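You operate a simulated robot arm through the tools that you are given. There is no shell and no other tool. Be economical: measure what you need, move in short steps, check, and stop when the job is done.

Carry out the task below with a simulated robot arm. There is one attempt and no reset: what you move stays moved.

JOB
Unpack the jam and the honey onto the cupboard shelf.
Fine: push the tea tin to the back first to make room; shut the door after; cream and juice stay in the box. Set down upright: blueberry jam jar, honey jar.
Where things are to end (x, y in the base frame): tea tin within 60 mm of [820, -360]; blueberry jam jar within 60 mm of [590, -310]; honey jar within 60 mm of [690, -170].
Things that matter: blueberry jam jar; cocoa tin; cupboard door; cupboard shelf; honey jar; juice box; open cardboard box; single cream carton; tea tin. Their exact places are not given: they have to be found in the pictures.

Only the result counts: the job must be done as asked and must still hold three seconds after the hand-in. Knocking over, shifting, dropping, spilling or breaking anything else fails it.

ROBOT AND FRAMES
A 6-joint arm with a two-finger parallel gripper on a trunk, on a base that drives. Base frame: it is fixed to the floor where the robot stands at the start and does not move with it; the origin is under the middle of the robot, x ahead of it, y to its left, z up. Lengths are in mm, angles in degrees, forces in N, time in s.
Its first joint turns from -166.0 to 166.0 degrees. Places, roughly: cupboard door [600, -200, 500]; cupboard shelf [700, -300, 500]. Payload 3.91 kg.
Tool frame: the origin (TCP) lies between the finger pads and is the grasp point; the fingertips stand 30 mm ahead of it; z points along the fingers, y is the line along which they close. Largest opening 110 mm; finger width 20, thickness 10; the body of the gripper, 48 by 112 mm, starts 55 mm behind the TCP.
Orientation is that of the tool frame in the base frame, as a unit quaternion [x, y, z, w]. With the fingers straight down and closing along the base's y, the tool's x points along the base's -x, its y along +y and its z along -z.

CONTROLS
- The arm moves only by the tool apply_moves. Its argument "rows" is a list of rows, each a list of 3 entries, a list of its own where there are three numbers: the shift along the tool's x, y, z in mm, then the turn, a rotation vector about the tool's x, y, z in degrees, then the finger opening in mm, from 0 to 110. In form: [[[tx, ty, tz], [rx, ry, rz], hand], ...]. A call has 1 to 20 rows; each row shifts and turns the commanded pose from where the row before left it, along the tool's axes as they then stand. Rows are played at 5 a second. More than 50 mm and 8.6 degrees between two rows, or a gripper value outside its range, and nothing of the call is played. A pose out of reach is approached as far as the arm can. The call stops where the force on the tool passes 50 N (or 10 N more than at its start, if that is more) or the arm is blocked; 0.2 s more then pass. The fingers move at their own pace (about 153 mm/s each) and stop on an object; they squeeze with about 36 N. The grip force told is the motor's: it shows also when the fingers shut on nothing. Time passes only in rows, and 0.2 s behind the last, so rows that do not move let the fingers close. The reply holds the time, the measured pose of the TCP, the force on the tool along the base axes, the opening and the grip force, in the units named above and with some noise, with the torque about the TCP (base axes, N m) and any sound that the robot's microphone picked up, and new pictures: "pictures" is both (left out), scene, wrist or none.
- Cameras (640 x 400 px; columns grow to the right, rows downward): "scene" is now at [213.6, 210.7, 1335.2]; the picture's right is [-0.33, -0.94, 0.00], its down [-0.80, 0.28, -0.54] and it looks along [0.51, -0.18, -0.84] (base axes); focal length 218 px, centre (320, 200). "wrist" rides on the gripper at [72, 17, -103] in the tool frame; the picture's right is [-0.23, 0.97, 0.00], its down [-0.76, -0.18, -0.62] and it looks along [-0.61, -0.14, 0.78] (tool axes); focal length 222 px, centre (320, 200).
- steer(legs): drives the robot by 1 to 6 legs, each [ahead, turn to the left] in mm and degrees, along the robot's own axes; the way and the turn of a leg run together, so that a leg with both is an arc; at most 1500 mm and 180 degrees a leg. The arm and the cameras ride along, it lands a little off, and it stops where it bumps. It gives what a move gives, and a new picture of the scene camera.
- aim_head(pan, tilt): turns the head with the scene camera to pan (to the left, within 120 degrees either way) and tilt (down, from -29 to 69), counted from straight ahead of the robot. It gives what a move gives, and a new picture of the scene camera.
- locate(camera, pixels): for up to 12 pixels [column, row] of the newest picture of that camera ("zoom" is the newest enlarged one), the place [x, y, z] in the base frame of the surface seen there, good to about 3 mm, but the place of the scene camera against the robot may be out by one fixed shift of up to 25 mm in any direction. The clock stands still meanwhile.
- enlarge(camera, box): a new picture of the part [left, top, right, bottom] of that camera's present view, enlarged. The clock stands still meanwhile.
- finish_job(): hands the job in; it is judged then, once.

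Keep the steps short. Do not move on a guess: measure, check each grasp and each placing, and mend mistakes. In all there are 80 turns and 260 pictures (those below and enlarged ones count). Leave the gripper open and the arm clear of the work at the hand-in unless told otherwise, and finish with a single line.

The tools are called after "Request:" by a JSON object that holds its "api" and its "payload". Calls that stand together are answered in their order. apply_moves: Moves the arm, as the interface text tells. Its arguments: {"type":"object","properties":{"rows":{"type":"array"},"pictures":{"type":"string","enum":["both","scene","wrist","none"]}},"required":["rows"]} The other tools are called the same way: steer (legs) drives the base; aim_head (pan, tilt) turns the head that bears the scene camera; locate (camera, pixels) gives the place of the surface under pixels of a picture; enlarge (camera, box) takes an enlarged picture of a part of a camera's view; finish_job () hands the job in.

At the start:

```text
time: 0.0
tool_pos: [611.7, -3.5, 933.4]
orientation: [0.001, 1.0, 0.0, 0.0]
contact_force: [0.4, 0.2, 0.4]
moment: [0.01, 0.05, 0.03]
gripper_width: 110.0
gripper_force: 0.1
robot x, y, heading: [1.9, 1.2, -0.4]
head pan, tilt: [-19.5, 57.6]
```

scene: 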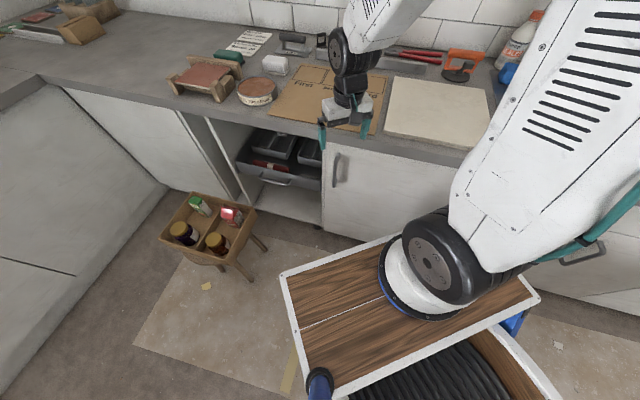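
wrist: 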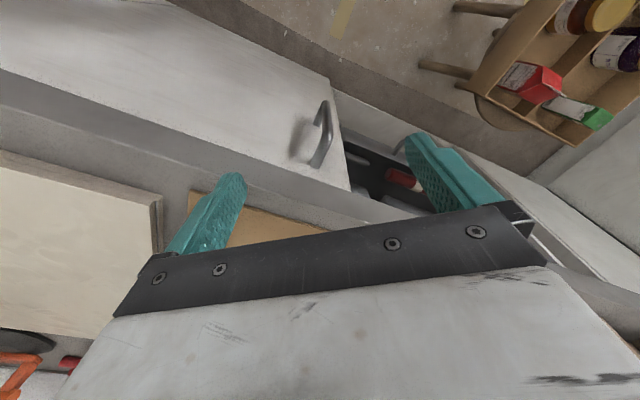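

I see the box with four items near (210,235), and a cupboard opening near (285,170). A door with a handle is at (337,170). I'll measure these first.

Request:
{"api": "locate", "payload": {"camera": "scene", "pixels": [[198, 204], [232, 215], [184, 230], [216, 241], [337, 170], [270, 165], [290, 200], [325, 215], [190, 130], [220, 170], [300, 150], [240, 185]]}}

Request:
{"api": "enlarge", "payload": {"camera": "scene", "box": [140, 100, 400, 290]}}

```text
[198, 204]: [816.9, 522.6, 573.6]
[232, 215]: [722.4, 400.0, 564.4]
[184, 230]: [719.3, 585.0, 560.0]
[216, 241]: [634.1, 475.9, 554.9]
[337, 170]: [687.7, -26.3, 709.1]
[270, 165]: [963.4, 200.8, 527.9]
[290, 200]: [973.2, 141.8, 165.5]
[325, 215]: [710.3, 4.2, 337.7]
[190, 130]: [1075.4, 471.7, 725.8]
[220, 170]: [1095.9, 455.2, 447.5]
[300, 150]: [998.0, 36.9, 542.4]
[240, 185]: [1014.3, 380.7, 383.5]
```

```text
2.11 times, centred on (270, 195) of scene
```

zoom: 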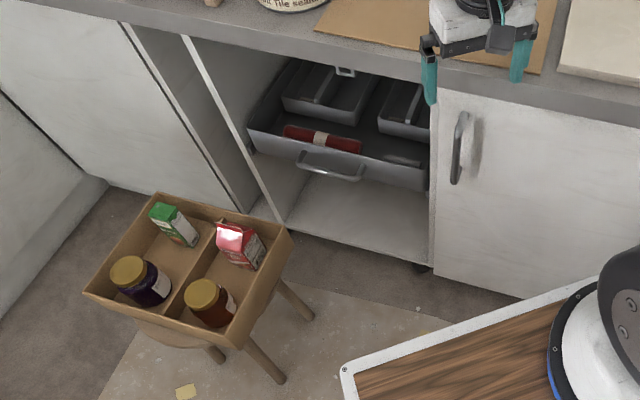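

The cupboard of the job should be behind the handled door, to the right. I'll pan the head there.

Request:
{"api": "aim_head", "payload": {"pan": -45, "tilt": 45}}

```text
time: 0.9
tool_pos: [611.2, -4.2, 934.0]
orientation: [0.0, 1.0, 0.0, 0.0]
contact_force: [-0.3, -0.2, -0.7]
moment: [0.01, -0.02, -0.01]
gripper_width: 109.9
gripper_force: 0.0
robot x, y, heading: [2.3, 1.9, 0.1]
head pan, tilt: [-45.0, 45.0]
```

scene: 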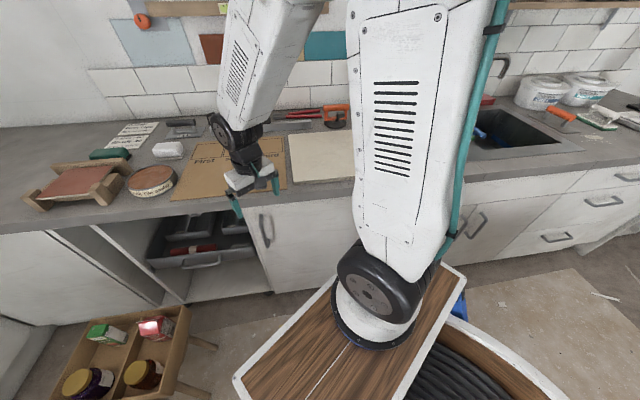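

Request:
{"api": "locate", "payload": {"camera": "scene", "pixels": [[264, 228], [255, 240], [268, 285], [300, 270], [330, 260], [330, 215], [445, 225], [478, 225], [250, 205], [340, 190], [500, 240], [220, 280]]}}

Request:
{"api": "enlarge", "payload": {"camera": "scene", "box": [180, 150, 370, 310]}}

```text
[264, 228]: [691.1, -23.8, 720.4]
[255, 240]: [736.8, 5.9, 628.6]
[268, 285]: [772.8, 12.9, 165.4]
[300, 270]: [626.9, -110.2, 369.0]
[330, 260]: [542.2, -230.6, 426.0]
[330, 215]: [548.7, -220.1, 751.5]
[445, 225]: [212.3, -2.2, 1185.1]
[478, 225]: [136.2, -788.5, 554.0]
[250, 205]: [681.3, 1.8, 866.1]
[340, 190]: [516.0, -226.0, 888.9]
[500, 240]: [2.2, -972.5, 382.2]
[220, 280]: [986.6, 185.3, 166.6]
```

```text
2.50 times, centred on (275, 230) of scene
```

zoom: 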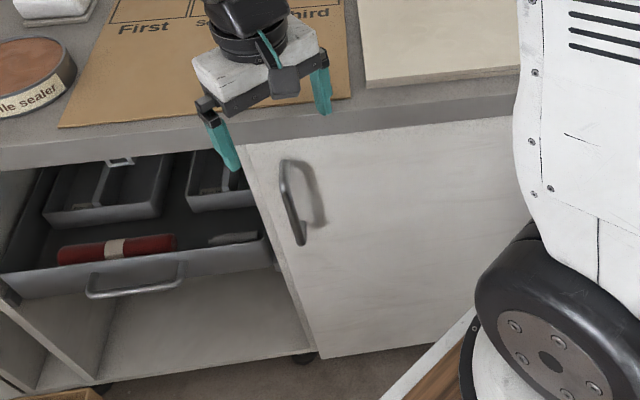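

The door is slanted, with its face direction about 54° from x. It is hinged on the right, with the handle near its left edge. Next I'll measure my own base and the stool, to plan where to stand while the door swings.

Request:
{"api": "locate", "payload": {"camera": "scene", "pixels": [[237, 377], [334, 278], [462, 268], [400, 395], [520, 360], [225, 330], [55, 375], [180, 310], [175, 395], [480, 110], [60, 350], [250, 310]]}}

Request:
{"api": "aim_head", "payload": {"pan": 0, "tilt": 69}}

```text
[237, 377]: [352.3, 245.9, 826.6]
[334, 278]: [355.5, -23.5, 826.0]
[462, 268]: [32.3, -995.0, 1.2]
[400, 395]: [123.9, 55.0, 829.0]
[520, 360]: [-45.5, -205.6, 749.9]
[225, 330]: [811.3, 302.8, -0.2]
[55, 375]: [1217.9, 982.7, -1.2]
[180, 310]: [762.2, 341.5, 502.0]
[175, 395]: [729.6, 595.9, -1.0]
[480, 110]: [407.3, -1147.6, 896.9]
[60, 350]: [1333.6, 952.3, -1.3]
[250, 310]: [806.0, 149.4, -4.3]
```

```text
time: 2.0
tool_pos: [611.8, -3.6, 934.9]
orientation: [0.0, 1.0, 0.001, 0.0]
contact_force: [0.4, 0.6, 0.0]
moment: [0.0, -0.04, 0.04]
gripper_width: 110.1
gripper_force: 0.0
robot x, y, heading: [3.0, 0.2, -0.0]
head pan, tilt: [0.0, 68.8]
```

scene: 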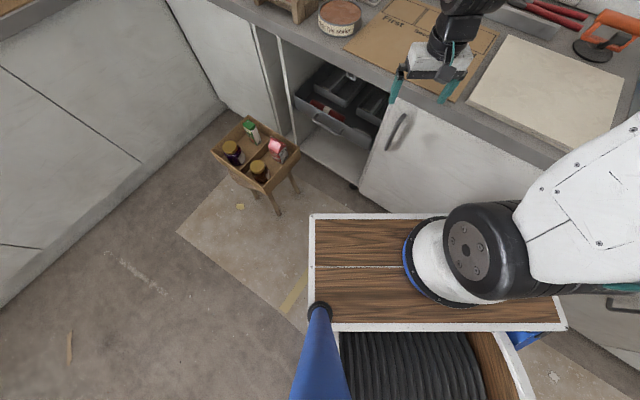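

Request:
{"api": "locate", "payload": {"camera": "scene", "pixels": [[312, 216], [316, 326], [565, 328], [412, 216], [340, 390], [520, 390], [405, 260], [440, 305], [250, 125], [275, 148], [231, 148], [258, 168]]}}

Request:
{"api": "enlarge", "payload": {"camera": "scene", "box": [190, 100, 320, 220]}}

```text
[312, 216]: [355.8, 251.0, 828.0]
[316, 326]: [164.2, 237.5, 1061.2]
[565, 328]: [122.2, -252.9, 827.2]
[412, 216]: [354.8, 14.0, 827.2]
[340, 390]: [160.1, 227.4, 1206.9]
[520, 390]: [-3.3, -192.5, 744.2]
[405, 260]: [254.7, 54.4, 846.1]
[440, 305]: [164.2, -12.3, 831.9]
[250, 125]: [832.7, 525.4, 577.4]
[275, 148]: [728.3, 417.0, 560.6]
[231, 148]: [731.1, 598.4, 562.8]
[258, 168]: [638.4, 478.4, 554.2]
```

```text
3.33 times, centred on (255, 160) of scene
```

zoom: 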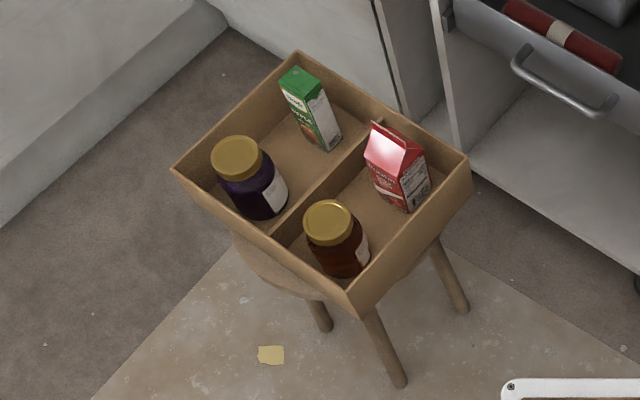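

The deck is at z=828, spanning x 122–356 and y ±252. The door sweep needs me further back and to the left. I'll raise and retract the arm first, then look left before driving.

Request:
{"api": "apply_moves", "payload": {"rows": [[[20, 0, -40], [0, 0, 0], 110], [[20, 0, -40], [0, 0, 0], 110], [[20, 0, -40], [0, 0, 0], 110], [[20, 0, -40], [0, 0, 0], 110]], "pictures": "none"}}

Request:
{"api": "aim_head", "payload": {"pan": 90, "tilt": 45}}

```text
time: 3.0
tool_pos: [530.2, -3.7, 1094.5]
orientation: [0.0, 1.0, 0.0, 0.0]
contact_force: [0.6, -0.6, 0.3]
moment: [-0.03, 0.04, -0.01]
gripper_width: 109.9
gripper_force: 0.1
robot x, y, heading: [-1.5, -2.8, 0.1]
head pan, tilt: [0.0, 68.8]
```

```text
time: 4.7
tool_pos: [529.9, -4.1, 1095.8]
orientation: [0.0, 1.0, 0.0, 0.0]
contact_force: [0.2, 0.3, -0.2]
moment: [-0.01, -0.03, 0.02]
gripper_width: 109.7
gripper_force: 0.2
robot x, y, heading: [2.8, -0.3, -0.1]
head pan, tilt: [90.0, 45.0]
```

scene: 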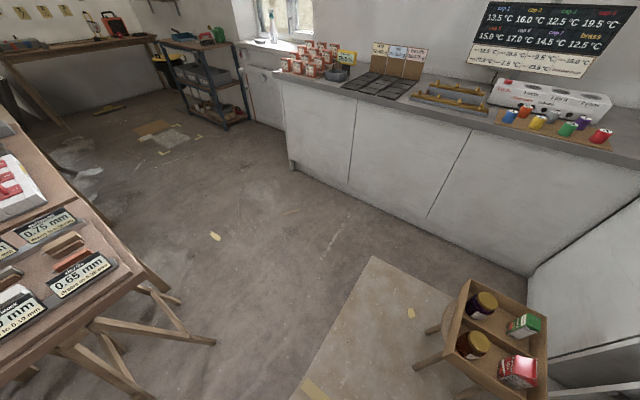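

There is a trestle table at the left of this picture, which is behind and to the left of me. I'll measure its edge and legs.

Request:
{"api": "locate", "payload": {"camera": "scene", "pixels": [[213, 342], [180, 300], [130, 395], [125, 285], [60, 180], [300, 180], [430, 215], [525, 270], [150, 380], [240, 390]]}}

```text
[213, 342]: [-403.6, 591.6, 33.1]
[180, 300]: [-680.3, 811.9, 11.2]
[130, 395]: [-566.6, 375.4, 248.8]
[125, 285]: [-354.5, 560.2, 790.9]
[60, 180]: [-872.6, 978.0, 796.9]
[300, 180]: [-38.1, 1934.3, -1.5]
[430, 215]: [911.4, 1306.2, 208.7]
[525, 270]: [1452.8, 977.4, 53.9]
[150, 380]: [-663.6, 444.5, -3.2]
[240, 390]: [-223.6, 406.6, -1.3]
```

The trestle table limits backing up. I'll look at the back half of my own base to know its size.

Request:
{"api": "aim_head", "payload": {"pan": -115, "tilt": 60}}

```text
time: 7.7
tool_pos: [529.1, -3.8, 1094.8]
orientation: [0.0, 1.0, 0.0, 0.0]
contact_force: [0.7, -0.4, 0.4]
moment: [0.04, -0.01, 0.05]
gripper_width: 109.9
gripper_force: 0.1
robot x, y, heading: [3.6, -3.8, -0.1]
head pan, tilt: [-115.0, 60.0]
```

scene: 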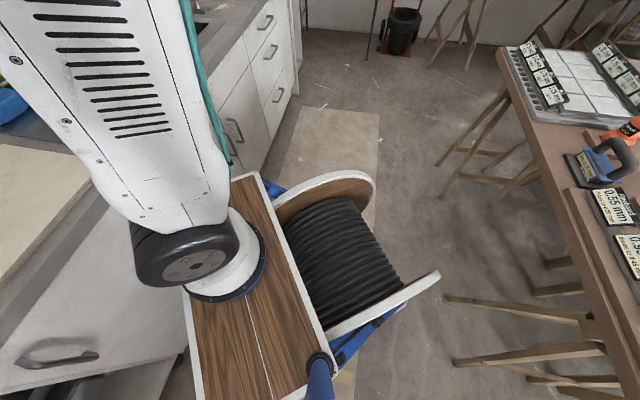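

Request:
{"api": "locate", "payload": {"camera": "scene", "pixels": [[370, 190], [438, 275], [330, 340], [277, 210], [340, 260], [185, 295], [265, 240], [560, 195], [600, 300], [525, 80], [480, 300], [490, 365]]}}

```text
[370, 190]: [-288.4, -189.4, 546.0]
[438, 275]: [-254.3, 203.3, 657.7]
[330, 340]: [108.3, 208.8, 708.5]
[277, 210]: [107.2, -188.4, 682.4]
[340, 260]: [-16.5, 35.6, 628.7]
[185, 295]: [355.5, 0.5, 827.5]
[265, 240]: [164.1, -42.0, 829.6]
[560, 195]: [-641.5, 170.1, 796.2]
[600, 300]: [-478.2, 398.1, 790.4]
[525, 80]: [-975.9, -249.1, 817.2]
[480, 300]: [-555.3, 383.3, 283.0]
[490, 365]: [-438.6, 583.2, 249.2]
```

The robot body spans x −330..356, and the trestle edge runs parallel to the counter, 1.19 m from it. I plan to stand at about (86, 504) facing −36°, square to the cupboard. From there the door sweep is free, and the stool and shelf are both in reach. First turn left 80°, drive 511 mm, then check.

Request:
{"api": "steer", "payload": {"legs": [[0, 80], [511, 0]]}}

Request:
{"api": "aim_head", "payload": {"pan": -70, "tilt": 50}}

```text
time: 14.1
tool_pos: [176.8, 1030.5, 1095.1]
orientation: [-0.647, 0.763, 0.0, 0.0]
contact_force: [0.1, -0.1, 0.1]
moment: [0.05, 0.02, 0.01]
gripper_width: 110.1
gripper_force: 0.1
robot x, y, heading: [85.6, 510.0, 80.7]
head pan, tilt: [-115.0, 60.0]
```

scene: 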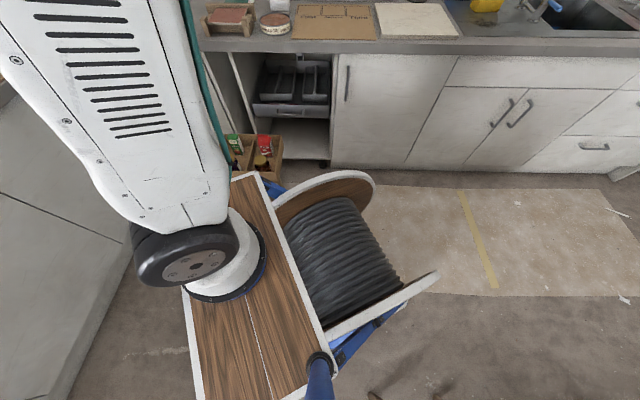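

```text
time: 15.2
tool_pos: [177.3, 1028.9, 1094.8]
orientation: [-0.646, 0.763, 0.0, 0.0]
contact_force: [0.1, -0.3, 0.0]
moment: [-0.04, 0.03, -0.01]
gripper_width: 109.9
gripper_force: 0.1
robot x, y, heading: [84.6, 506.0, 80.6]
head pan, tilt: [-70.0, 50.0]
```

scene: 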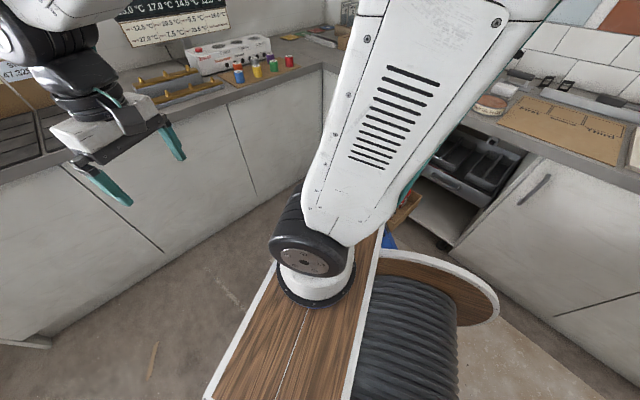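

In position at (85, 506). Turning right to face the cupboard.

Request:
{"api": "steer", "payload": {"legs": [[0, -116.6]]}}

Request:
{"api": "aim_head", "payload": {"pan": 0, "tilt": 50}}

```text
time: 20.5
tool_pos: [513.1, 191.8, 1095.2]
orientation: [0.309, 0.951, 0.001, 0.0]
contact_force: [0.5, -0.7, -0.2]
moment: [0.01, -0.04, 0.01]
gripper_width: 110.1
gripper_force: 0.1
robot x, y, heading: [86.6, 509.8, -36.1]
head pan, tilt: [-70.0, 50.0]
```

scene: 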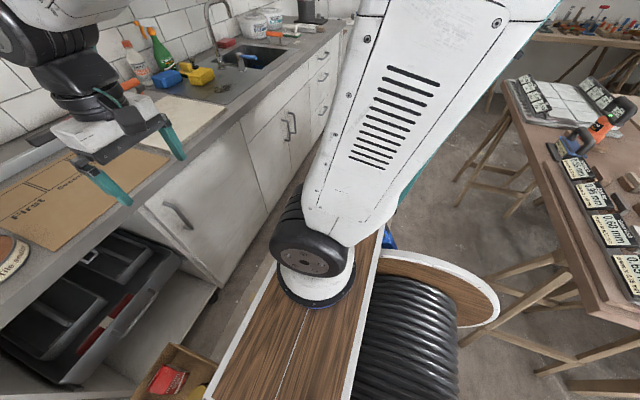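

```text
time: 21.9
tool_pos: [512.3, 192.9, 1094.4]
orientation: [0.309, 0.951, -0.001, 0.0]
contact_force: [-0.1, 0.6, -0.1]
moment: [0.01, 0.01, 0.02]
gripper_width: 110.1
gripper_force: 0.0
robot x, y, heading: [84.4, 507.6, -35.7]
head pan, tilt: [0.0, 50.0]
```

scene: 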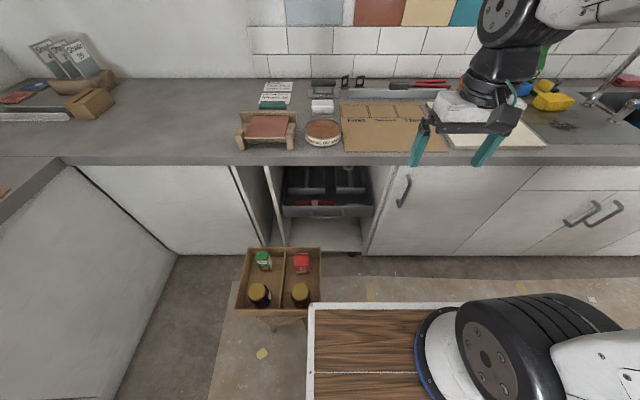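

Square view of the cupboard. I'll measure the door edges, handle, box and jars, and also my own fingertips to find the camera shift.

Request:
{"api": "locate", "payload": {"camera": "scene", "pixels": [[417, 160], [483, 161], [398, 175], [390, 200], [400, 250], [375, 248], [452, 248], [520, 170], [409, 180], [404, 200], [456, 200], [330, 155]]}}

Request:
{"api": "locate", "payload": {"camera": "scene", "pixels": [[237, 308], [321, 308], [320, 249], [248, 250], [259, 289], [301, 290], [264, 256], [301, 258], [279, 300], [259, 303], [302, 304], [308, 305]]}}

Request:
{"api": "enlarge", "payload": {"camera": "scene", "box": [225, 235, 335, 335]}}

Request:
{"api": "enlarge", "payload": {"camera": "scene", "box": [350, 140, 560, 270]}}

```text
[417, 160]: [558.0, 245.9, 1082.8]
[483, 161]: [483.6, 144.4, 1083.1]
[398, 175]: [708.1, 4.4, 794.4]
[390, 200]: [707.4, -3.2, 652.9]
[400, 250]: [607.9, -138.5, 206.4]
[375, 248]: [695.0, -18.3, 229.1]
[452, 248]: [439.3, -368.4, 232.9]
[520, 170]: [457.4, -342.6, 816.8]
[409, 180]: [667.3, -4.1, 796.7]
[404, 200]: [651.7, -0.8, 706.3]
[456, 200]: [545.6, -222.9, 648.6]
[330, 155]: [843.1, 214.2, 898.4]
```

```text
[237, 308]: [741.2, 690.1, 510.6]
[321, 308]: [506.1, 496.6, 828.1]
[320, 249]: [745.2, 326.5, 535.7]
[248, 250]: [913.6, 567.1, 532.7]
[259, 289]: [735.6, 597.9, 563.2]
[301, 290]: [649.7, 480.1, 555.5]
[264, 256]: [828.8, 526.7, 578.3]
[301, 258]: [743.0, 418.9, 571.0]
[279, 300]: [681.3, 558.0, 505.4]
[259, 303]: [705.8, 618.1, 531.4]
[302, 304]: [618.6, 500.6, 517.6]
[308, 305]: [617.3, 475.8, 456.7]
```

```text
4.00 times, centred on (280, 285) of scene
```

zoom: 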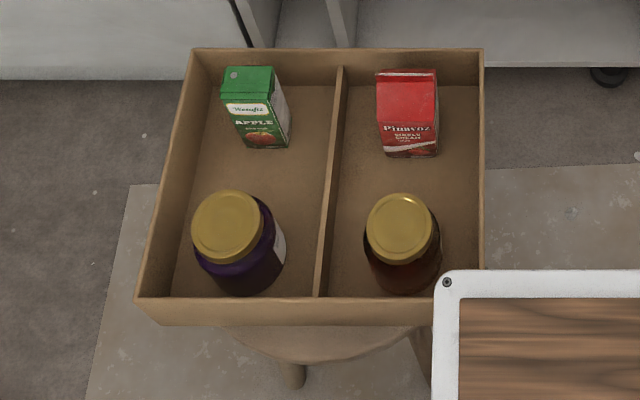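

```text
3.05 times, centred on (455, 205) of scene
```

zoom: 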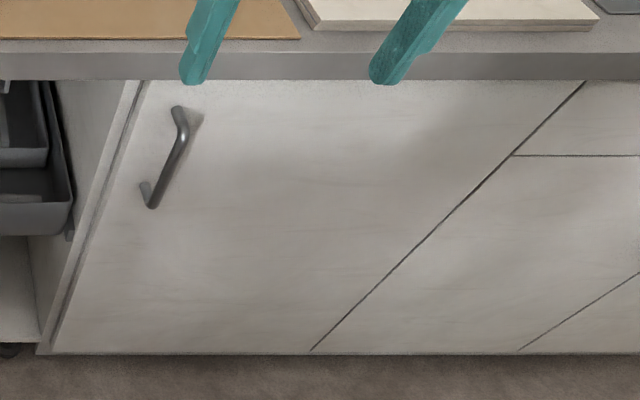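

The fingertips measure about (+16, −4) mm off the reported pose, so that is roughly the camera shift. The wrist camera will give finer readings. Now I'll flip the tool half a turn so the wrist camera ends on top, then pitch it to horizontal.

Request:
{"api": "apply_moves", "payload": {"rows": [[[0, 0, 0], [0, 0, 8.55], 110], [[0, 0, 0], [0, 0, 8.55], 110], [[0, 0, 0], [0, 0, 8.55], 110], [[0, 0, 0], [0, 0, 8.55], 110], [[0, 0, 0], [0, 0, 8.55], 110], [[0, 0, 0], [0, 0, 8.55], 110], [[0, 0, 0], [0, 0, 8.55], 110], [[0, 0, 0], [0, 0, 8.55], 110], [[0, 0, 0], [0, 0, 8.55], 110], [[0, 0, 0], [0, 0, 8.55], 110], [[0, 0, 0], [0, 0, 8.55], 110], [[0, 0, 0], [0, 0, 8.55], 110], [[0, 0, 0], [0, 0, 8.55], 110], [[0, 0, 0], [0, 0, 8.55], 110], [[0, 0, 0], [0, 0, 8.55], 110], [[0, 0, 0], [0, 0, 8.55], 110], [[0, 0, 0], [0, 0, 8.55], 110], [[0, 0, 0], [0, 0, 8.55], 110], [[0, 0, 0], [0, 0, 8.55], 110], [[0, 0, 0], [0, 0, 8.55], 110]], "pictures": "none"}}

```text
time: 26.1
tool_pos: [502.5, 178.9, 1095.5]
orientation: [0.973, -0.232, 0.001, -0.003]
contact_force: [-0.2, -0.2, -0.2]
moment: [-0.01, 0.0, -0.01]
gripper_width: 110.1
gripper_force: 0.1
out of reach, approached as far as the arm can: row 20
robot x, y, heading: [86.8, 505.3, -35.9]
head pan, tilt: [0.0, 50.0]
```

Row 20 hit a limit at about 171° of roll. I'll go on with the pitch to see whether the limit matters in the horizontal pose, moving forward along n as I pitch.

Request:
{"api": "apply_moves", "payload": {"rows": [[[10, 0, 0], [0, 8.2, 0], 110], [[10, 0, 0], [0, 8.2, 0], 110], [[10, 0, 0], [0, 8.2, 0], 110], [[10, 0, 0], [0, 8.2, 0], 110], [[10, 0, 0], [0, 8.2, 0], 110]], "pictures": "wrist"}}

```text
time: 27.3
tool_pos: [547.2, 155.9, 1113.0]
orientation: [0.911, -0.218, 0.34, 0.082]
contact_force: [-0.4, -0.3, -0.2]
moment: [-0.03, -0.01, -0.02]
gripper_width: 109.9
gripper_force: 0.1
out of reach, approached as far as the arm can: row 5
robot x, y, heading: [85.4, 512.2, -36.0]
head pan, tilt: [0.0, 50.0]
```

wrist: 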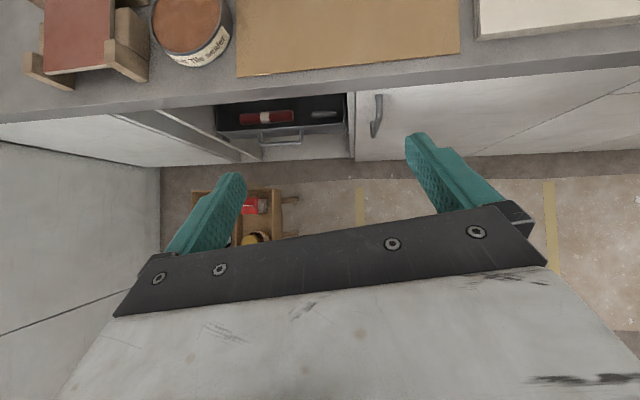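

Request:
{"api": "apply_moves", "payload": {"rows": [[[0, 0, 0], [-2.95, 0, 3.4], 110], [[0, 0, 0], [-2.95, 0, 3.4], 110]], "pictures": "none"}}

```text
time: 27.9
tool_pos: [534.5, 133.0, 1113.3]
orientation: [0.891, -0.287, 0.335, 0.105]
contact_force: [-0.9, -0.4, 0.3]
moment: [-0.01, -0.01, -0.01]
gripper_width: 109.8
gripper_force: 0.0
out of reach, approached as far as the arm can: row 2
robot x, y, heading: [84.1, 507.8, -36.0]
head pan, tilt: [0.0, 50.0]
```

The roll limit bites only in the flipped pose. I'll undo the flip by rolling back 180° at this pitch, which puts the camera below. That pose still clears the box.

Request:
{"api": "apply_moves", "payload": {"rows": [[[0, 0, 0], [0, 0, -8.5], 110], [[0, 0, 0], [0, 0, -8.5], 110], [[0, 0, 0], [0, 0, -8.5], 110], [[0, 0, 0], [0, 0, -8.5], 110], [[0, 0, 0], [0, 0, -8.5], 110], [[0, 0, 0], [0, 0, -8.5], 110], [[0, 0, 0], [0, 0, -8.5], 110], [[0, 0, 0], [0, 0, -8.5], 110], [[0, 0, 0], [0, 0, -8.5], 110], [[0, 0, 0], [0, 0, -8.5], 110], [[0, 0, 0], [0, 0, -8.5], 110], [[0, 0, 0], [0, 0, -8.5], 110], [[0, 0, 0], [0, 0, -8.5], 110], [[0, 0, 0], [0, 0, -8.5], 110], [[0, 0, 0], [0, 0, -8.5], 110], [[0, 0, 0], [0, 0, -8.5], 110], [[0, 0, 0], [0, 0, -8.5], 110], [[0, 0, 0], [0, 0, -8.5], 110], [[0, 0, 0], [0, 0, -8.5], 110], [[0, 0, 0], [0, 0, -8.5], 110]], "pictures": "none"}}

Request:
{"api": "apply_moves", "payload": {"rows": [[[0, 0, 0], [0, 0, -5], 110], [[0, 0, 0], [0, 0, -5], 110], [[0, 0, 0], [0, -8, 0], 110], [[0, 0, 0], [0, -8, 0], 110], [[0, 0, 0], [0, -8, 0], 110]], "pictures": "both"}}

```text
time: 32.1
tool_pos: [534.0, 133.7, 1111.0]
orientation: [0.365, 0.863, -0.078, 0.341]
contact_force: [-0.3, -0.5, 0.3]
moment: [0.01, -0.02, -0.01]
gripper_width: 109.9
gripper_force: 0.0
robot x, y, heading: [83.6, 503.8, -36.2]
head pan, tilt: [0.0, 50.0]
```

```text
time: 33.3
tool_pos: [572.7, 104.8, 1169.5]
orientation: [0.262, 0.816, -0.155, 0.492]
contact_force: [0.0, -0.5, 0.4]
moment: [0.02, 0.03, -0.01]
gripper_width: 109.9
gripper_force: 0.1
out of reach, approached as far as the arm can: row 3, 4, 5
robot x, y, heading: [85.5, 510.2, -36.0]
head pan, tilt: [0.0, 50.0]
```

scene: 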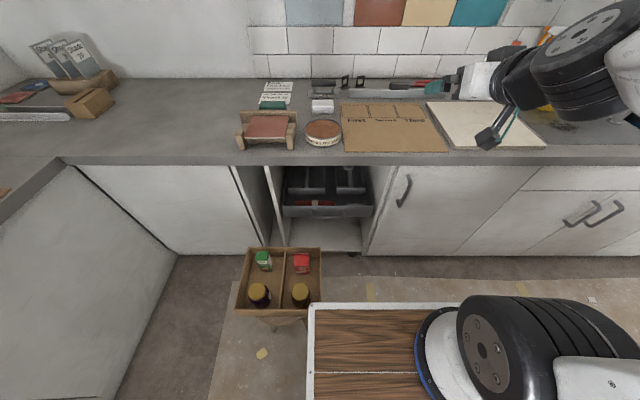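
wrist: 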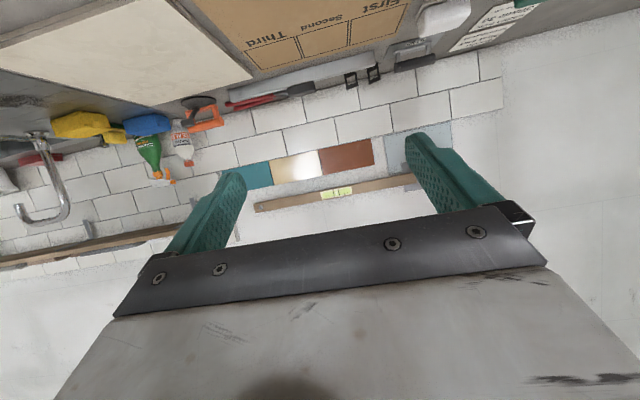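

The tool now points 28° below horizontal at yaw −35°. I'll lower it 240 mm in front of the counter to get into better reach.

Request:
{"api": "apply_moves", "payload": {"rows": [[[35.4, 0, 18.8], [0, 0, 0], 110], [[35.4, 0, 18.8], [0, 0, 0], 110], [[35.4, 0, 18.8], [0, 0, 0], 110], [[35.4, 0, 18.8], [0, 0, 0], 110], [[35.4, 0, 18.8], [0, 0, 0], 110], [[35.4, 0, 18.8], [0, 0, 0], 110]], "pictures": "both"}}

```text
time: 34.7
tool_pos: [633.4, 17.5, 992.1]
orientation: [0.26, 0.817, -0.152, 0.492]
contact_force: [-0.1, 1.1, 0.2]
moment: [0.02, -0.01, -0.03]
gripper_width: 109.7
gripper_force: 0.1
out of reach, approached as far as the arm can: row 1, 2, 3, 4, 5, 6
robot x, y, heading: [85.8, 509.1, -36.0]
head pan, tilt: [0.0, 50.0]
```

scene: 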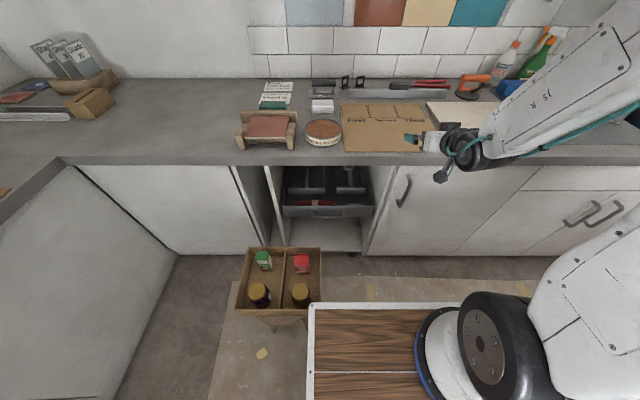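
wrist: 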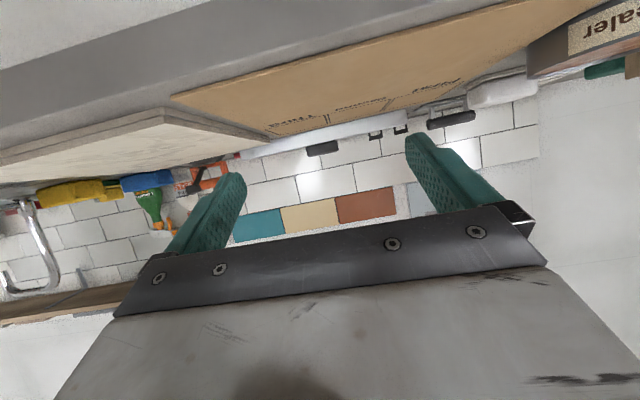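

At this height the arm cannot fold so close and pushed outward. I'll pitch the tool steeper while backing off from the counter, then descend in front of the door, and level out low down.

Request:
{"api": "apply_moves", "payload": {"rows": [[[10, 0, -17], [0, 8, 0], 110], [[12, 0, -16], [0, 8, 0], 110], [[14, 0, -14], [0, 8, 0], 110], [[16, 0, -12], [0, 8, 0], 110], [[17, 0, -10], [0, 8, 0], 110]], "pictures": "none"}}

```text
time: 35.9
tool_pos: [585.2, 64.2, 988.5]
orientation: [0.279, 0.911, -0.063, 0.298]
contact_force: [-0.4, -0.7, -0.3]
moment: [0.02, -0.01, 0.0]
gripper_width: 110.1
gripper_force: 0.0
out of reach, approached as far as the arm can: row 3, 4, 5
robot x, y, heading: [86.1, 504.7, -36.0]
head pan, tilt: [0.0, 50.0]
```

Request:
{"api": "apply_moves", "payload": {"rows": [[[23.1, 0, 32.6], [0, 0, 0], 110], [[23.1, 0, 32.6], [0, 0, 0], 110], [[23.1, 0, 32.6], [0, 0, 0], 110], [[23.1, 0, 32.6], [0, 0, 0], 110], [[23.1, 0, 32.6], [0, 0, 0], 110]], "pictures": "both"}}

```text
time: 37.1
tool_pos: [597.7, 65.4, 791.1]
orientation: [0.28, 0.91, -0.064, 0.299]
contact_force: [-1.0, -0.1, 0.6]
moment: [0.03, -0.05, 0.02]
gripper_width: 109.9
gripper_force: 0.2
out of reach, approached as far as the arm can: row 2, 3
robot x, y, heading: [83.4, 510.3, -35.8]
head pan, tilt: [0.0, 50.0]
```

scene: 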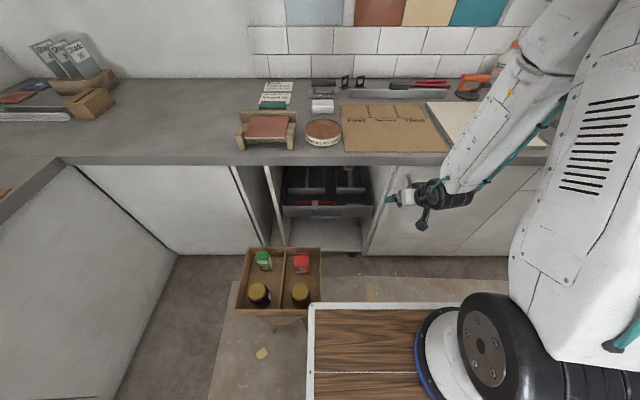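
wrist: 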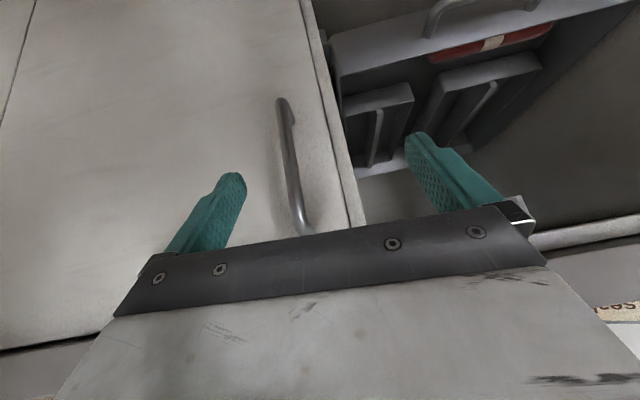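

The handle is between the fingers in the wrist view, from (282,100) to (305,230). I'll measure the handle and door edge with the wrist camera.

Request:
{"api": "locate", "payload": {"camera": "wrist", "pixels": [[290, 140], [296, 180], [302, 215], [284, 105], [250, 120], [150, 100], [325, 120], [308, 20], [20, 60], [345, 170], [362, 200], [100, 320]]}}

```text
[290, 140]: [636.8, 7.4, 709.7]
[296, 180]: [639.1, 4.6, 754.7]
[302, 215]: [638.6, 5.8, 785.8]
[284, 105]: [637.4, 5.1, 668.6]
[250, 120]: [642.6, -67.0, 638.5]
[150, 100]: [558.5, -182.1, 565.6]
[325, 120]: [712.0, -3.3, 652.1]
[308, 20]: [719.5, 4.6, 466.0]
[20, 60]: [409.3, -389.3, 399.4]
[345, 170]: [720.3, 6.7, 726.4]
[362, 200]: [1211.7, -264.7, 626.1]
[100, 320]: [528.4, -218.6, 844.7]
```

Wrist measures: handle bar at (638, 5), z 665–790. The door spans ±250 mm around its middle, with the hinge at about (409, −388). The deck corner clears the door sweep by only ~15 mm, so I'll back up 60 mm first.

Request:
{"api": "steer", "payload": {"legs": [[-60, 0]]}}

```text
time: 38.0
tool_pos: [549.0, 98.9, 792.4]
orientation: [0.279, 0.911, -0.063, 0.298]
contact_force: [-0.4, 0.6, 0.2]
moment: [0.02, -0.01, 0.01]
gripper_width: 109.9
gripper_force: 0.1
robot x, y, heading: [37.8, 542.0, -36.1]
head pan, tilt: [0.0, 50.0]
```

scene: 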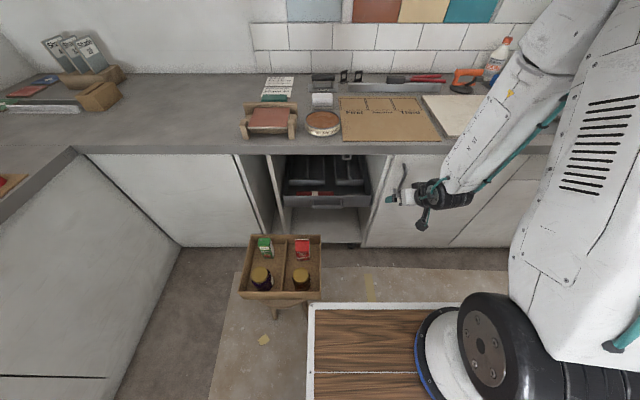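

Now I'll level the tool to ~15° below horizontal and bring it in front of the handle at mid-height.

Request:
{"api": "apply_moves", "payload": {"rows": [[[-0.5, -4.6, 14.2], [0, -8, 0], 110], [[1.5, -4.6, 14.2], [0, -8, 0], 110], [[3.5, -4.6, 13.9], [0, -8, 0], 110], [[5.4, -4.6, 13.3], [0, -8, 0], 110], [[7.1, -4.6, 12.4], [0, -8, 0], 110]], "pictures": "wrist"}}

```text
time: 39.2
tool_pos: [612.7, 27.9, 802.1]
orientation: [0.269, 0.749, -0.114, 0.595]
contact_force: [-0.1, 0.4, 0.5]
moment: [-0.02, -0.02, 0.0]
gripper_width: 110.1
gripper_force: 0.0
out of reach, approached as far as the arm can: row 1, 2, 3, 4, 5
robot x, y, heading: [34.1, 540.5, -35.9]
head pan, tilt: [0.0, 50.0]
```

wrist: 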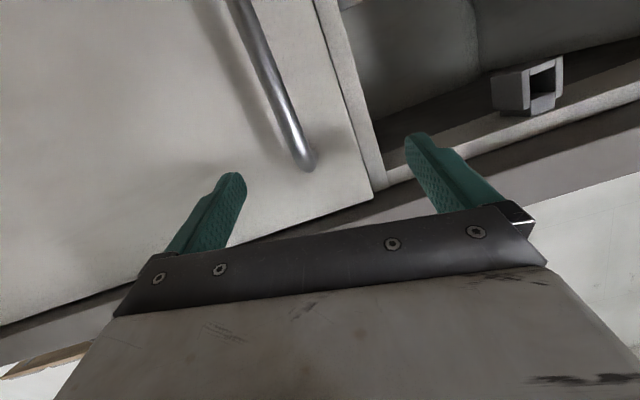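

Request:
{"api": "apply_moves", "payload": {"rows": [[[22, -1, 6], [0, 0, 0], 110], [[22, -1, 6], [0, 0, 0], 110], [[22, -1, 8], [0, 0, 0], 110]], "pictures": "wrist"}}

```text
time: 40.0
tool_pos: [636.5, 2.4, 757.1]
orientation: [0.269, 0.75, -0.114, 0.593]
contact_force: [0.2, -0.2, -0.4]
moment: [-0.04, -0.01, 0.0]
gripper_width: 110.1
gripper_force: 0.0
out of reach, approached as far as the arm can: row 1, 2, 3
robot x, y, heading: [37.5, 546.3, -36.1]
head pan, tilt: [0.0, 50.0]
```

wrist: 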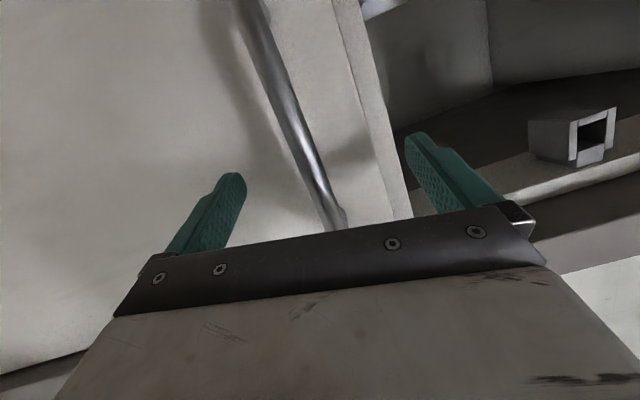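

The arm is folded to its limit here, so it couldn't pull the door toward itself. A better station is parallel to the counter (heading +54°), with the arm base further from the door. First I'll back the gripper off the handle and raise it.

Request:
{"api": "apply_moves", "payload": {"rows": [[[0, 0, -30], [0, 0, 0], 110], [[-5, 0, -30], [0, 0, 0], 110], [[0, 0, -30], [0, 8, 0], 110], [[0, 0, -30], [0, 8, 0], 110], [[0, 0, -30], [0, 8, 0], 110], [[0, 0, -30], [0, 8, 0], 110], [[0, 0, -30], [0, 8, 0], 110]], "pictures": "none"}}

```text
time: 41.6
tool_pos: [516.3, 70.7, 877.3]
orientation: [0.29, 0.909, -0.034, 0.299]
contact_force: [0.1, 0.0, 0.3]
moment: [0.02, 0.01, 0.01]
gripper_width: 110.0
gripper_force: 0.1
out of reach, approached as far as the arm can: row 1, 2, 3, 5, 6
robot x, y, heading: [35.1, 542.7, -36.2]
head pan, tilt: [0.0, 50.0]
```

Request:
{"api": "apply_moves", "payload": {"rows": [[[-22.9, 0, -32.8], [0, 0, 0], 110], [[-22.9, 0, -32.8], [0, 0, 0], 110], [[-22.9, 0, -32.8], [0, 7, 0], 110], [[-18, 0, -35.8], [0, 7, 0], 110], [[-14, 0, -37], [0, 7, 0], 110], [[-9, 0, -39], [0, 7, 0], 110], [[-4, 0, -39], [0, 7, 0], 110]], "pictures": "scene"}}

```text
time: 43.2
tool_pos: [501.5, 43.3, 1157.2]
orientation: [0.285, 0.957, 0.055, 0.011]
contact_force: [-1.0, 0.2, -0.1]
moment: [0.0, 0.03, 0.01]
gripper_width: 110.0
gripper_force: 0.1
robot x, y, heading: [39.3, 541.7, -36.2]
head pan, tilt: [0.0, 50.0]
```

scene: 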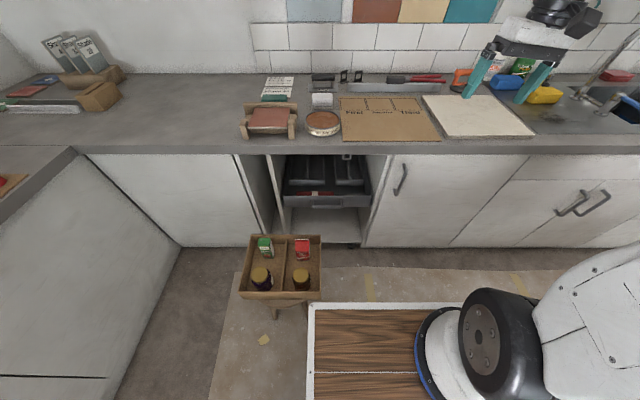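

The arm is up. I'll go 40 mm forward for clearance to the trestle, turn left 90° to be parallel to the counter, then back up 170 mm along the aisle.

Request:
{"api": "steer", "payload": {"legs": [[40, 0], [0, 90.2], [-170, 0]]}}

Request:
{"api": "aim_head", "payload": {"pan": -95, "tilt": 50}}

```text
time: 49.0
tool_pos: [470.8, 842.4, 1154.5]
orientation: [-0.473, 0.879, 0.046, -0.03]
contact_force: [-0.4, 0.3, -0.5]
moment: [-0.03, -0.01, 0.01]
gripper_width: 110.1
gripper_force: 0.1
robot x, y, heading: [-29.5, 381.1, 53.8]
head pan, tilt: [0.0, 50.0]
```

scene: 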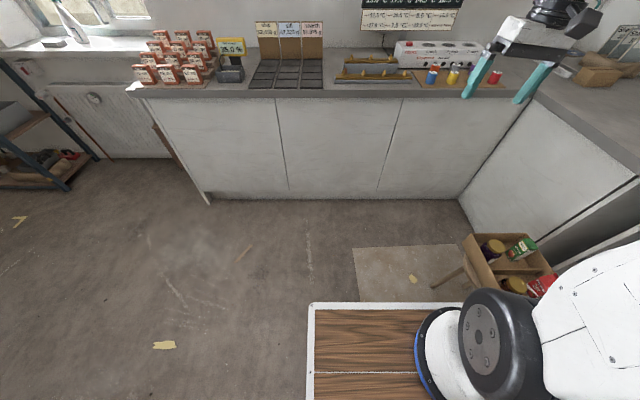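

```text
time: 50.7
tool_pos: [469.9, 842.2, 1156.1]
orientation: [-0.473, 0.879, 0.047, -0.031]
contact_force: [-0.8, -0.5, 1.1]
moment: [-0.03, -0.01, 0.02]
gripper_width: 110.1
gripper_force: 0.0
robot x, y, heading: [-29.8, 382.5, 53.7]
head pan, tilt: [-95.0, 50.0]
```

scene: 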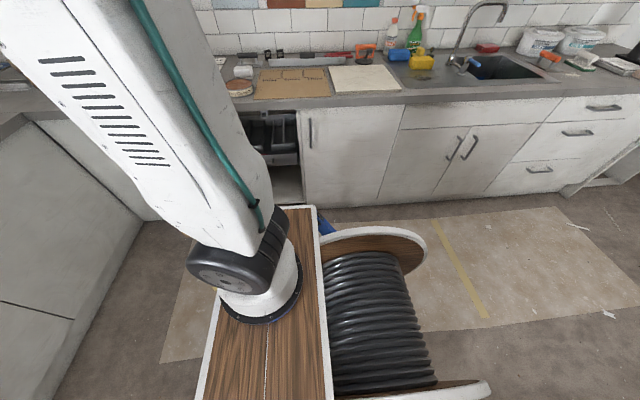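

I'm at the aisle station. Next I'll swing the arm clockwise about its base towards the cupboard, staying high.

Request:
{"api": "apply_moves", "payload": {"rows": [[[16, -43.9, 0], [0, 0, 6.3], 110], [[16, -43.9, 0], [0, 0, 6.3], 110], [[16, -43.9, 0], [0, 0, 6.3], 110], [[16, -43.9, 0], [0, 0, 6.3], 110], [[16, -43.9, 0], [0, 0, 6.3], 110], [[16, -43.9, 0], [0, 0, 6.3], 110], [[15, -44, 0], [0, 0, 6.3], 110], [[15, -44, 0], [0, 0, 6.3], 110], [[15, -44, 0], [0, 0, 6.3], 110], [[15, -44, 0], [0, 0, 6.3], 110], [[14, -44, 0], [0, 0, 6.3], 110], [[14, -44, 0], [0, 0, 6.3], 110], [[14, -44, 0], [0, 0, 6.3], 110], [[13, -44, 0], [0, 0, 6.3], 110]], "pictures": "none"}}

```text
time: 53.7
tool_pos: [436.0, 252.7, 1126.2]
orientation: [0.273, 0.96, 0.013, -0.054]
contact_force: [-0.1, 0.4, -0.3]
moment: [-0.01, -0.04, -0.01]
gripper_width: 110.1
gripper_force: 0.1
robot x, y, heading: [-27.4, 384.1, 53.9]
head pan, tilt: [-95.0, 50.0]
```

Now lower straight down in front of the door.

Request:
{"api": "apply_moves", "payload": {"rows": [[[-4, -9, 47], [0, -2, 0], 110], [[-4, -9, 47], [0, -2, 0], 110], [[-2, -9, 47], [0, -2, 0], 110], [[0, -9, 47], [0, 0, 0], 110], [[0, -9, 47], [0, 0, 0], 110], [[0, -9, 47], [0, 0, 0], 110], [[0, -9, 47], [0, 0, 0], 110], [[0, -9, 47], [0, 0, 0], 110]], "pictures": "none"}}

```text
time: 55.5
tool_pos: [395.7, 190.8, 752.1]
orientation: [0.273, 0.962, -0.002, -0.004]
contact_force: [-0.4, 0.8, 0.0]
moment: [-0.03, -0.03, -0.02]
gripper_width: 110.2
gripper_force: 0.1
robot x, y, heading: [-33.6, 379.7, 53.8]
head pan, tilt: [-95.0, 50.0]
```

Request:
{"api": "apply_moves", "payload": {"rows": [[[-24, -3, 0], [0, -8.5, 0], 110], [[-24.1, -3, 3.6], [0, -8.5, 0], 110], [[-23.3, -3, 7.1], [0, -8.5, 0], 110], [[-22, -3, 10.5], [0, -8.5, 0], 110], [[-20.2, -3, 13.6], [0, -8.5, 0], 110], [[-18, -3, 16.5], [0, -8.5, 0], 110], [[-15.4, -3, 19], [0, -8.5, 0], 110], [[-12.4, -3, 21], [0, -8.5, 0], 110], [[-9.1, -3, 22.6], [0, -8.5, 0], 110]], "pictures": "wrist"}}

```text
time: 57.5
tool_pos: [563.3, 42.1, 752.4]
orientation: [0.227, 0.778, -0.14, 0.569]
contact_force: [0.9, 0.0, -0.5]
moment: [0.02, -0.01, 0.01]
gripper_width: 110.2
gripper_force: 0.2
out of reach, approached as far as the arm can: row 2, 3, 7, 8, 9
robot x, y, heading: [-29.1, 382.1, 53.8]
head pan, tilt: [-95.0, 50.0]
```

wrist: 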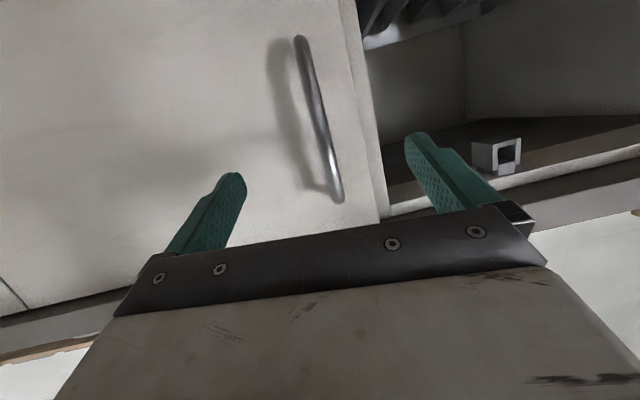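

The bar is 83 mm ahead of the TCP and between the fingers. Advance 75 mm and go down a little.

Request:
{"api": "apply_moves", "payload": {"rows": [[[-2.3, 2, 25.5], [0, 0, 0], 110], [[-2.3, 2, 25.5], [0, 0, 0], 110], [[-2.3, 2, 25.5], [0, 0, 0], 110]], "pictures": "wrist"}}

```text
time: 58.3
tool_pos: [632.4, 7.3, 737.9]
orientation: [0.224, 0.778, -0.15, 0.567]
contact_force: [0.1, 0.4, 0.3]
moment: [0.02, 0.01, -0.03]
gripper_width: 109.6
gripper_force: 0.0
robot x, y, heading: [-31.9, 381.6, 53.6]
head pan, tilt: [-95.0, 50.0]
```

wrist: 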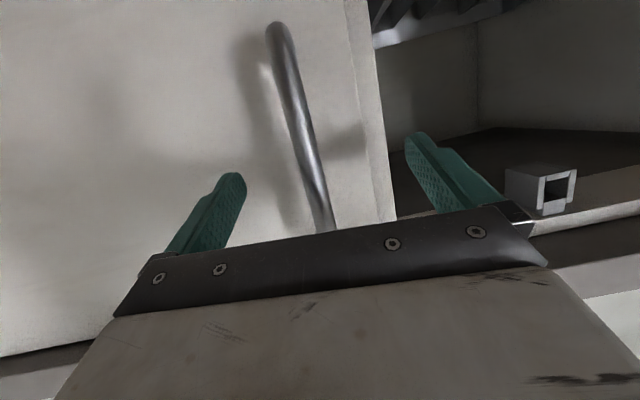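

TCP is at the bar. Closing the fingers on it.

Request:
{"api": "apply_moves", "payload": {"rows": [[[0, 0, 0], [0, 0, 0], 0], [[0, 0, 0], [0, 0, 0], 0], [[0, 0, 0], [0, 0, 0], 0]], "pictures": "none"}}

```text
time: 59.1
tool_pos: [631.5, 6.2, 737.8]
orientation: [0.225, 0.778, -0.151, 0.567]
contact_force: [-18.0, -30.1, -7.9]
moment: [-0.97, 0.64, -0.35]
gripper_width: 13.9
gripper_force: 45.0
robot x, y, heading: [-31.1, 382.9, 53.7]
head pan, tilt: [-95.0, 50.0]
```

Handle held (opening 13.9 mm), with a sideways load of 35 N. I'll ease 3 mm sideways, then pull the first 10° along the door's arc about the hinge, keeping the tool orientation fixed.

Request:
{"api": "apply_moves", "payload": {"rows": [[[0, -3, 0], [0, 0, 0], 0], [[6.1, -1.2, -18.8], [0, 0, 0], 0], [[6.1, -1.3, -18.9], [0, 0, 0], 0], [[6, -3, -18.6], [0, 0, 0], 0], [[6, -3, -18.6], [0, 0, 0], 0]], "pictures": "scene"}}

```text
time: 60.3
tool_pos: [566.4, 35.9, 738.0]
orientation: [0.222, 0.783, -0.138, 0.565]
contact_force: [15.4, 37.7, -15.8]
moment: [-0.7, 0.41, 0.34]
gripper_width: 14.5
gripper_force: 44.9
out of reach, approached as far as the arm can: row 4, 5
robot x, y, heading: [-29.2, 381.2, 54.1]
head pan, tilt: [-95.0, 50.0]
```

scene: 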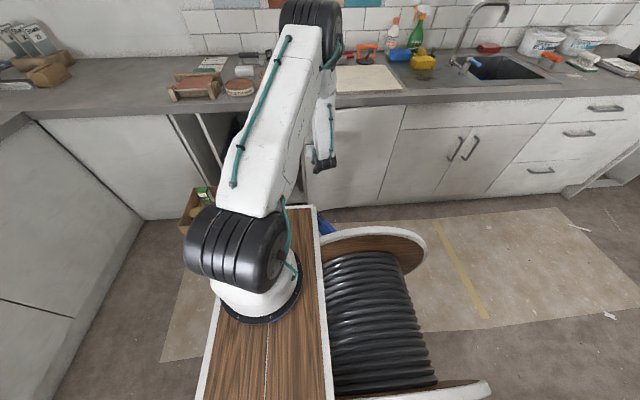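

The door is about 10° open. The near reach is limited at this shallow pitch, so I'll steepen the tool about the bar while pulling further.

Request:
{"api": "apply_moves", "payload": {"rows": [[[0, 0, 0], [0, 6, 0], 0], [[0, 0, 0], [0, 6, 0], 0], [[10, -3.9, -16.7], [0, 5, 0], 0], [[11.3, -4.7, -15.6], [0, 5, 0], 0], [[12.5, -5.6, -14.3], [0, 5, 0], 0], [[13.5, -6.4, -13.1], [0, 5, 0], 0]], "pictures": "none"}}

```text
time: 60.6
tool_pos: [567.1, 35.0, 740.0]
orientation: [0.222, 0.794, -0.138, 0.549]
contact_force: [5.9, 12.9, 5.5]
moment: [-0.54, 1.08, 0.05]
gripper_width: 14.3
gripper_force: 45.3
robot x, y, heading: [-31.6, 384.0, 54.1]
head pan, tilt: [-95.0, 50.0]
stopped in row 1: the force on the tool passed its limit at 60 N (the readings are from after the stop); the commanded pose is now the measured one
```

The grip resisted the turn. I'll open the fingers, steepen to ~55° around the bar, then grip again.

Request:
{"api": "apply_moves", "payload": {"rows": [[[0, 0, 0], [0, 0, 0], 80], [[0, 0, 0], [0, 0, 0], 80], [[0, 0, 0], [0, 6, 0], 80], [[0, 0, 0], [0, 6, 0], 80], [[0, 0, 0], [0, 6, 0], 80], [[0, 0, 0], [0, 6, 0], 80], [[0, 0, 0], [0, 6, 0], 80], [[0, 0, 0], [0, 6, 0], 80]], "pictures": "wrist"}}

```text
time: 62.4
tool_pos: [566.5, 34.2, 739.4]
orientation: [0.254, 0.925, -0.062, 0.276]
contact_force: [-0.3, 0.6, -0.1]
moment: [-0.01, 0.01, 0.02]
gripper_width: 80.1
gripper_force: 0.0
robot x, y, heading: [-29.4, 384.1, 54.0]
head pan, tilt: [-95.0, 50.0]
```

wrist: 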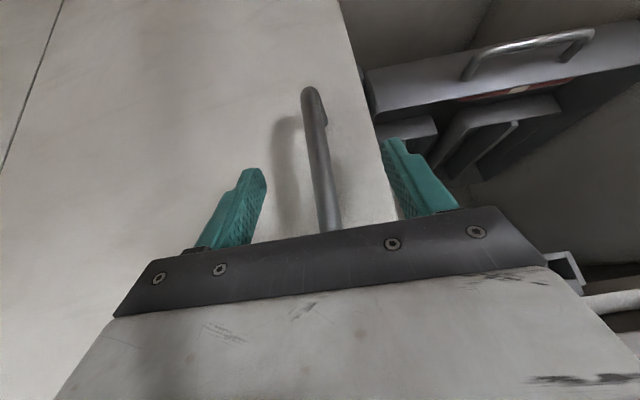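

Request:
{"api": "locate", "payload": {"camera": "wrist", "pixels": [[318, 140], [326, 190], [329, 215], [348, 60], [360, 110], [200, 60], [100, 120], [312, 100]]}}

```text
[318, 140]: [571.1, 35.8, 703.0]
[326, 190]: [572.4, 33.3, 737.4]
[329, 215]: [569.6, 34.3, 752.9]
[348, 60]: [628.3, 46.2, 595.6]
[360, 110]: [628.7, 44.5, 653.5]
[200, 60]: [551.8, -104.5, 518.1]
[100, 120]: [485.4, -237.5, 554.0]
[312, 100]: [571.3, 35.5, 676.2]
```

The bar is inside the grip. Closing, then pulling 20° further along the arc.

Request:
{"api": "apply_moves", "payload": {"rows": [[[-3, 0, 2], [0, 0, 0], 80], [[0, 0, 0], [0, 0, 0], 0], [[0, 0, 0], [0, 0, 0], 0], [[0, 0, 0], [0, 0, 0], 0], [[16.4, -2.6, -10.6], [0, 0, 0], 0], [[16.3, -3.5, -10.6], [0, 0, 0], 0], [[16.1, -4.3, -10.5], [0, 0, 0], 0], [[15.9, -5.1, -10.4], [0, 0, 0], 0], [[15.8, -6, -10.2], [0, 0, 0], 0], [[15.5, -6.8, -10.1], [0, 0, 0], 0], [[15.3, -7.6, -9.9], [0, 0, 0], 0], [[15, -8.4, -9.8], [0, 0, 0], 0]], "pictures": "scene"}}

```text
time: 65.0
tool_pos: [422.7, 67.0, 737.9]
orientation: [0.254, 0.924, -0.064, 0.278]
contact_force: [-0.7, -7.8, -11.5]
moment: [-1.18, 1.6, 0.0]
gripper_width: 14.6
gripper_force: 45.1
robot x, y, heading: [-25.7, 382.6, 53.8]
head pan, tilt: [-95.0, 50.0]
stopped in row 12: the force on the tool passed its limit at 51 N (the readings are from after the stop); the commanded pose is now the measured one
```

scene: 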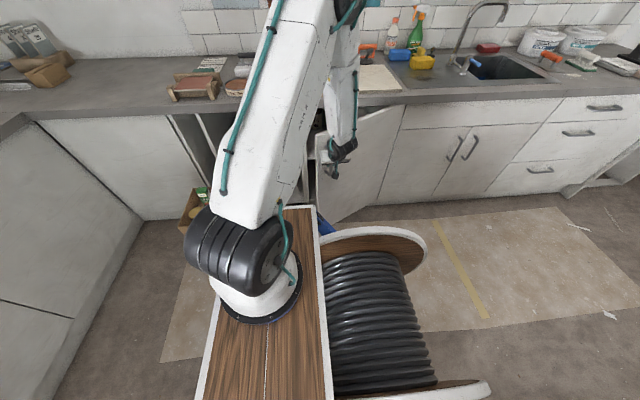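

Door at about 30°. Continuing the arc by another 20°.

Request:
{"api": "apply_moves", "payload": {"rows": [[[14.8, -9.2, -9.6], [0, 0, 0], 0], [[14.4, -9.9, -9.4], [0, 0, 0], 0], [[14, -10.7, -9.1], [0, 0, 0], 0], [[13.6, -11.4, -8.9], [0, 0, 0], 0], [[13.3, -12.1, -8.6], [0, 0, 0], 0], [[12.8, -12.8, -8.3], [0, 0, 0], 0], [[12.2, -13.4, -8], [0, 0, 0], 0], [[11.8, -14, -7.7], [0, 0, 0], 0]], "pictures": "none"}}

```text
time: 66.8
tool_pos: [266.0, 48.5, 739.0]
orientation: [0.254, 0.924, -0.066, 0.28]
contact_force: [8.2, -29.0, 32.6]
moment: [-2.04, 0.42, -0.15]
gripper_width: 14.4
gripper_force: 45.2
robot x, y, heading: [-30.2, 384.4, 53.9]
head pan, tilt: [-95.0, 50.0]
```

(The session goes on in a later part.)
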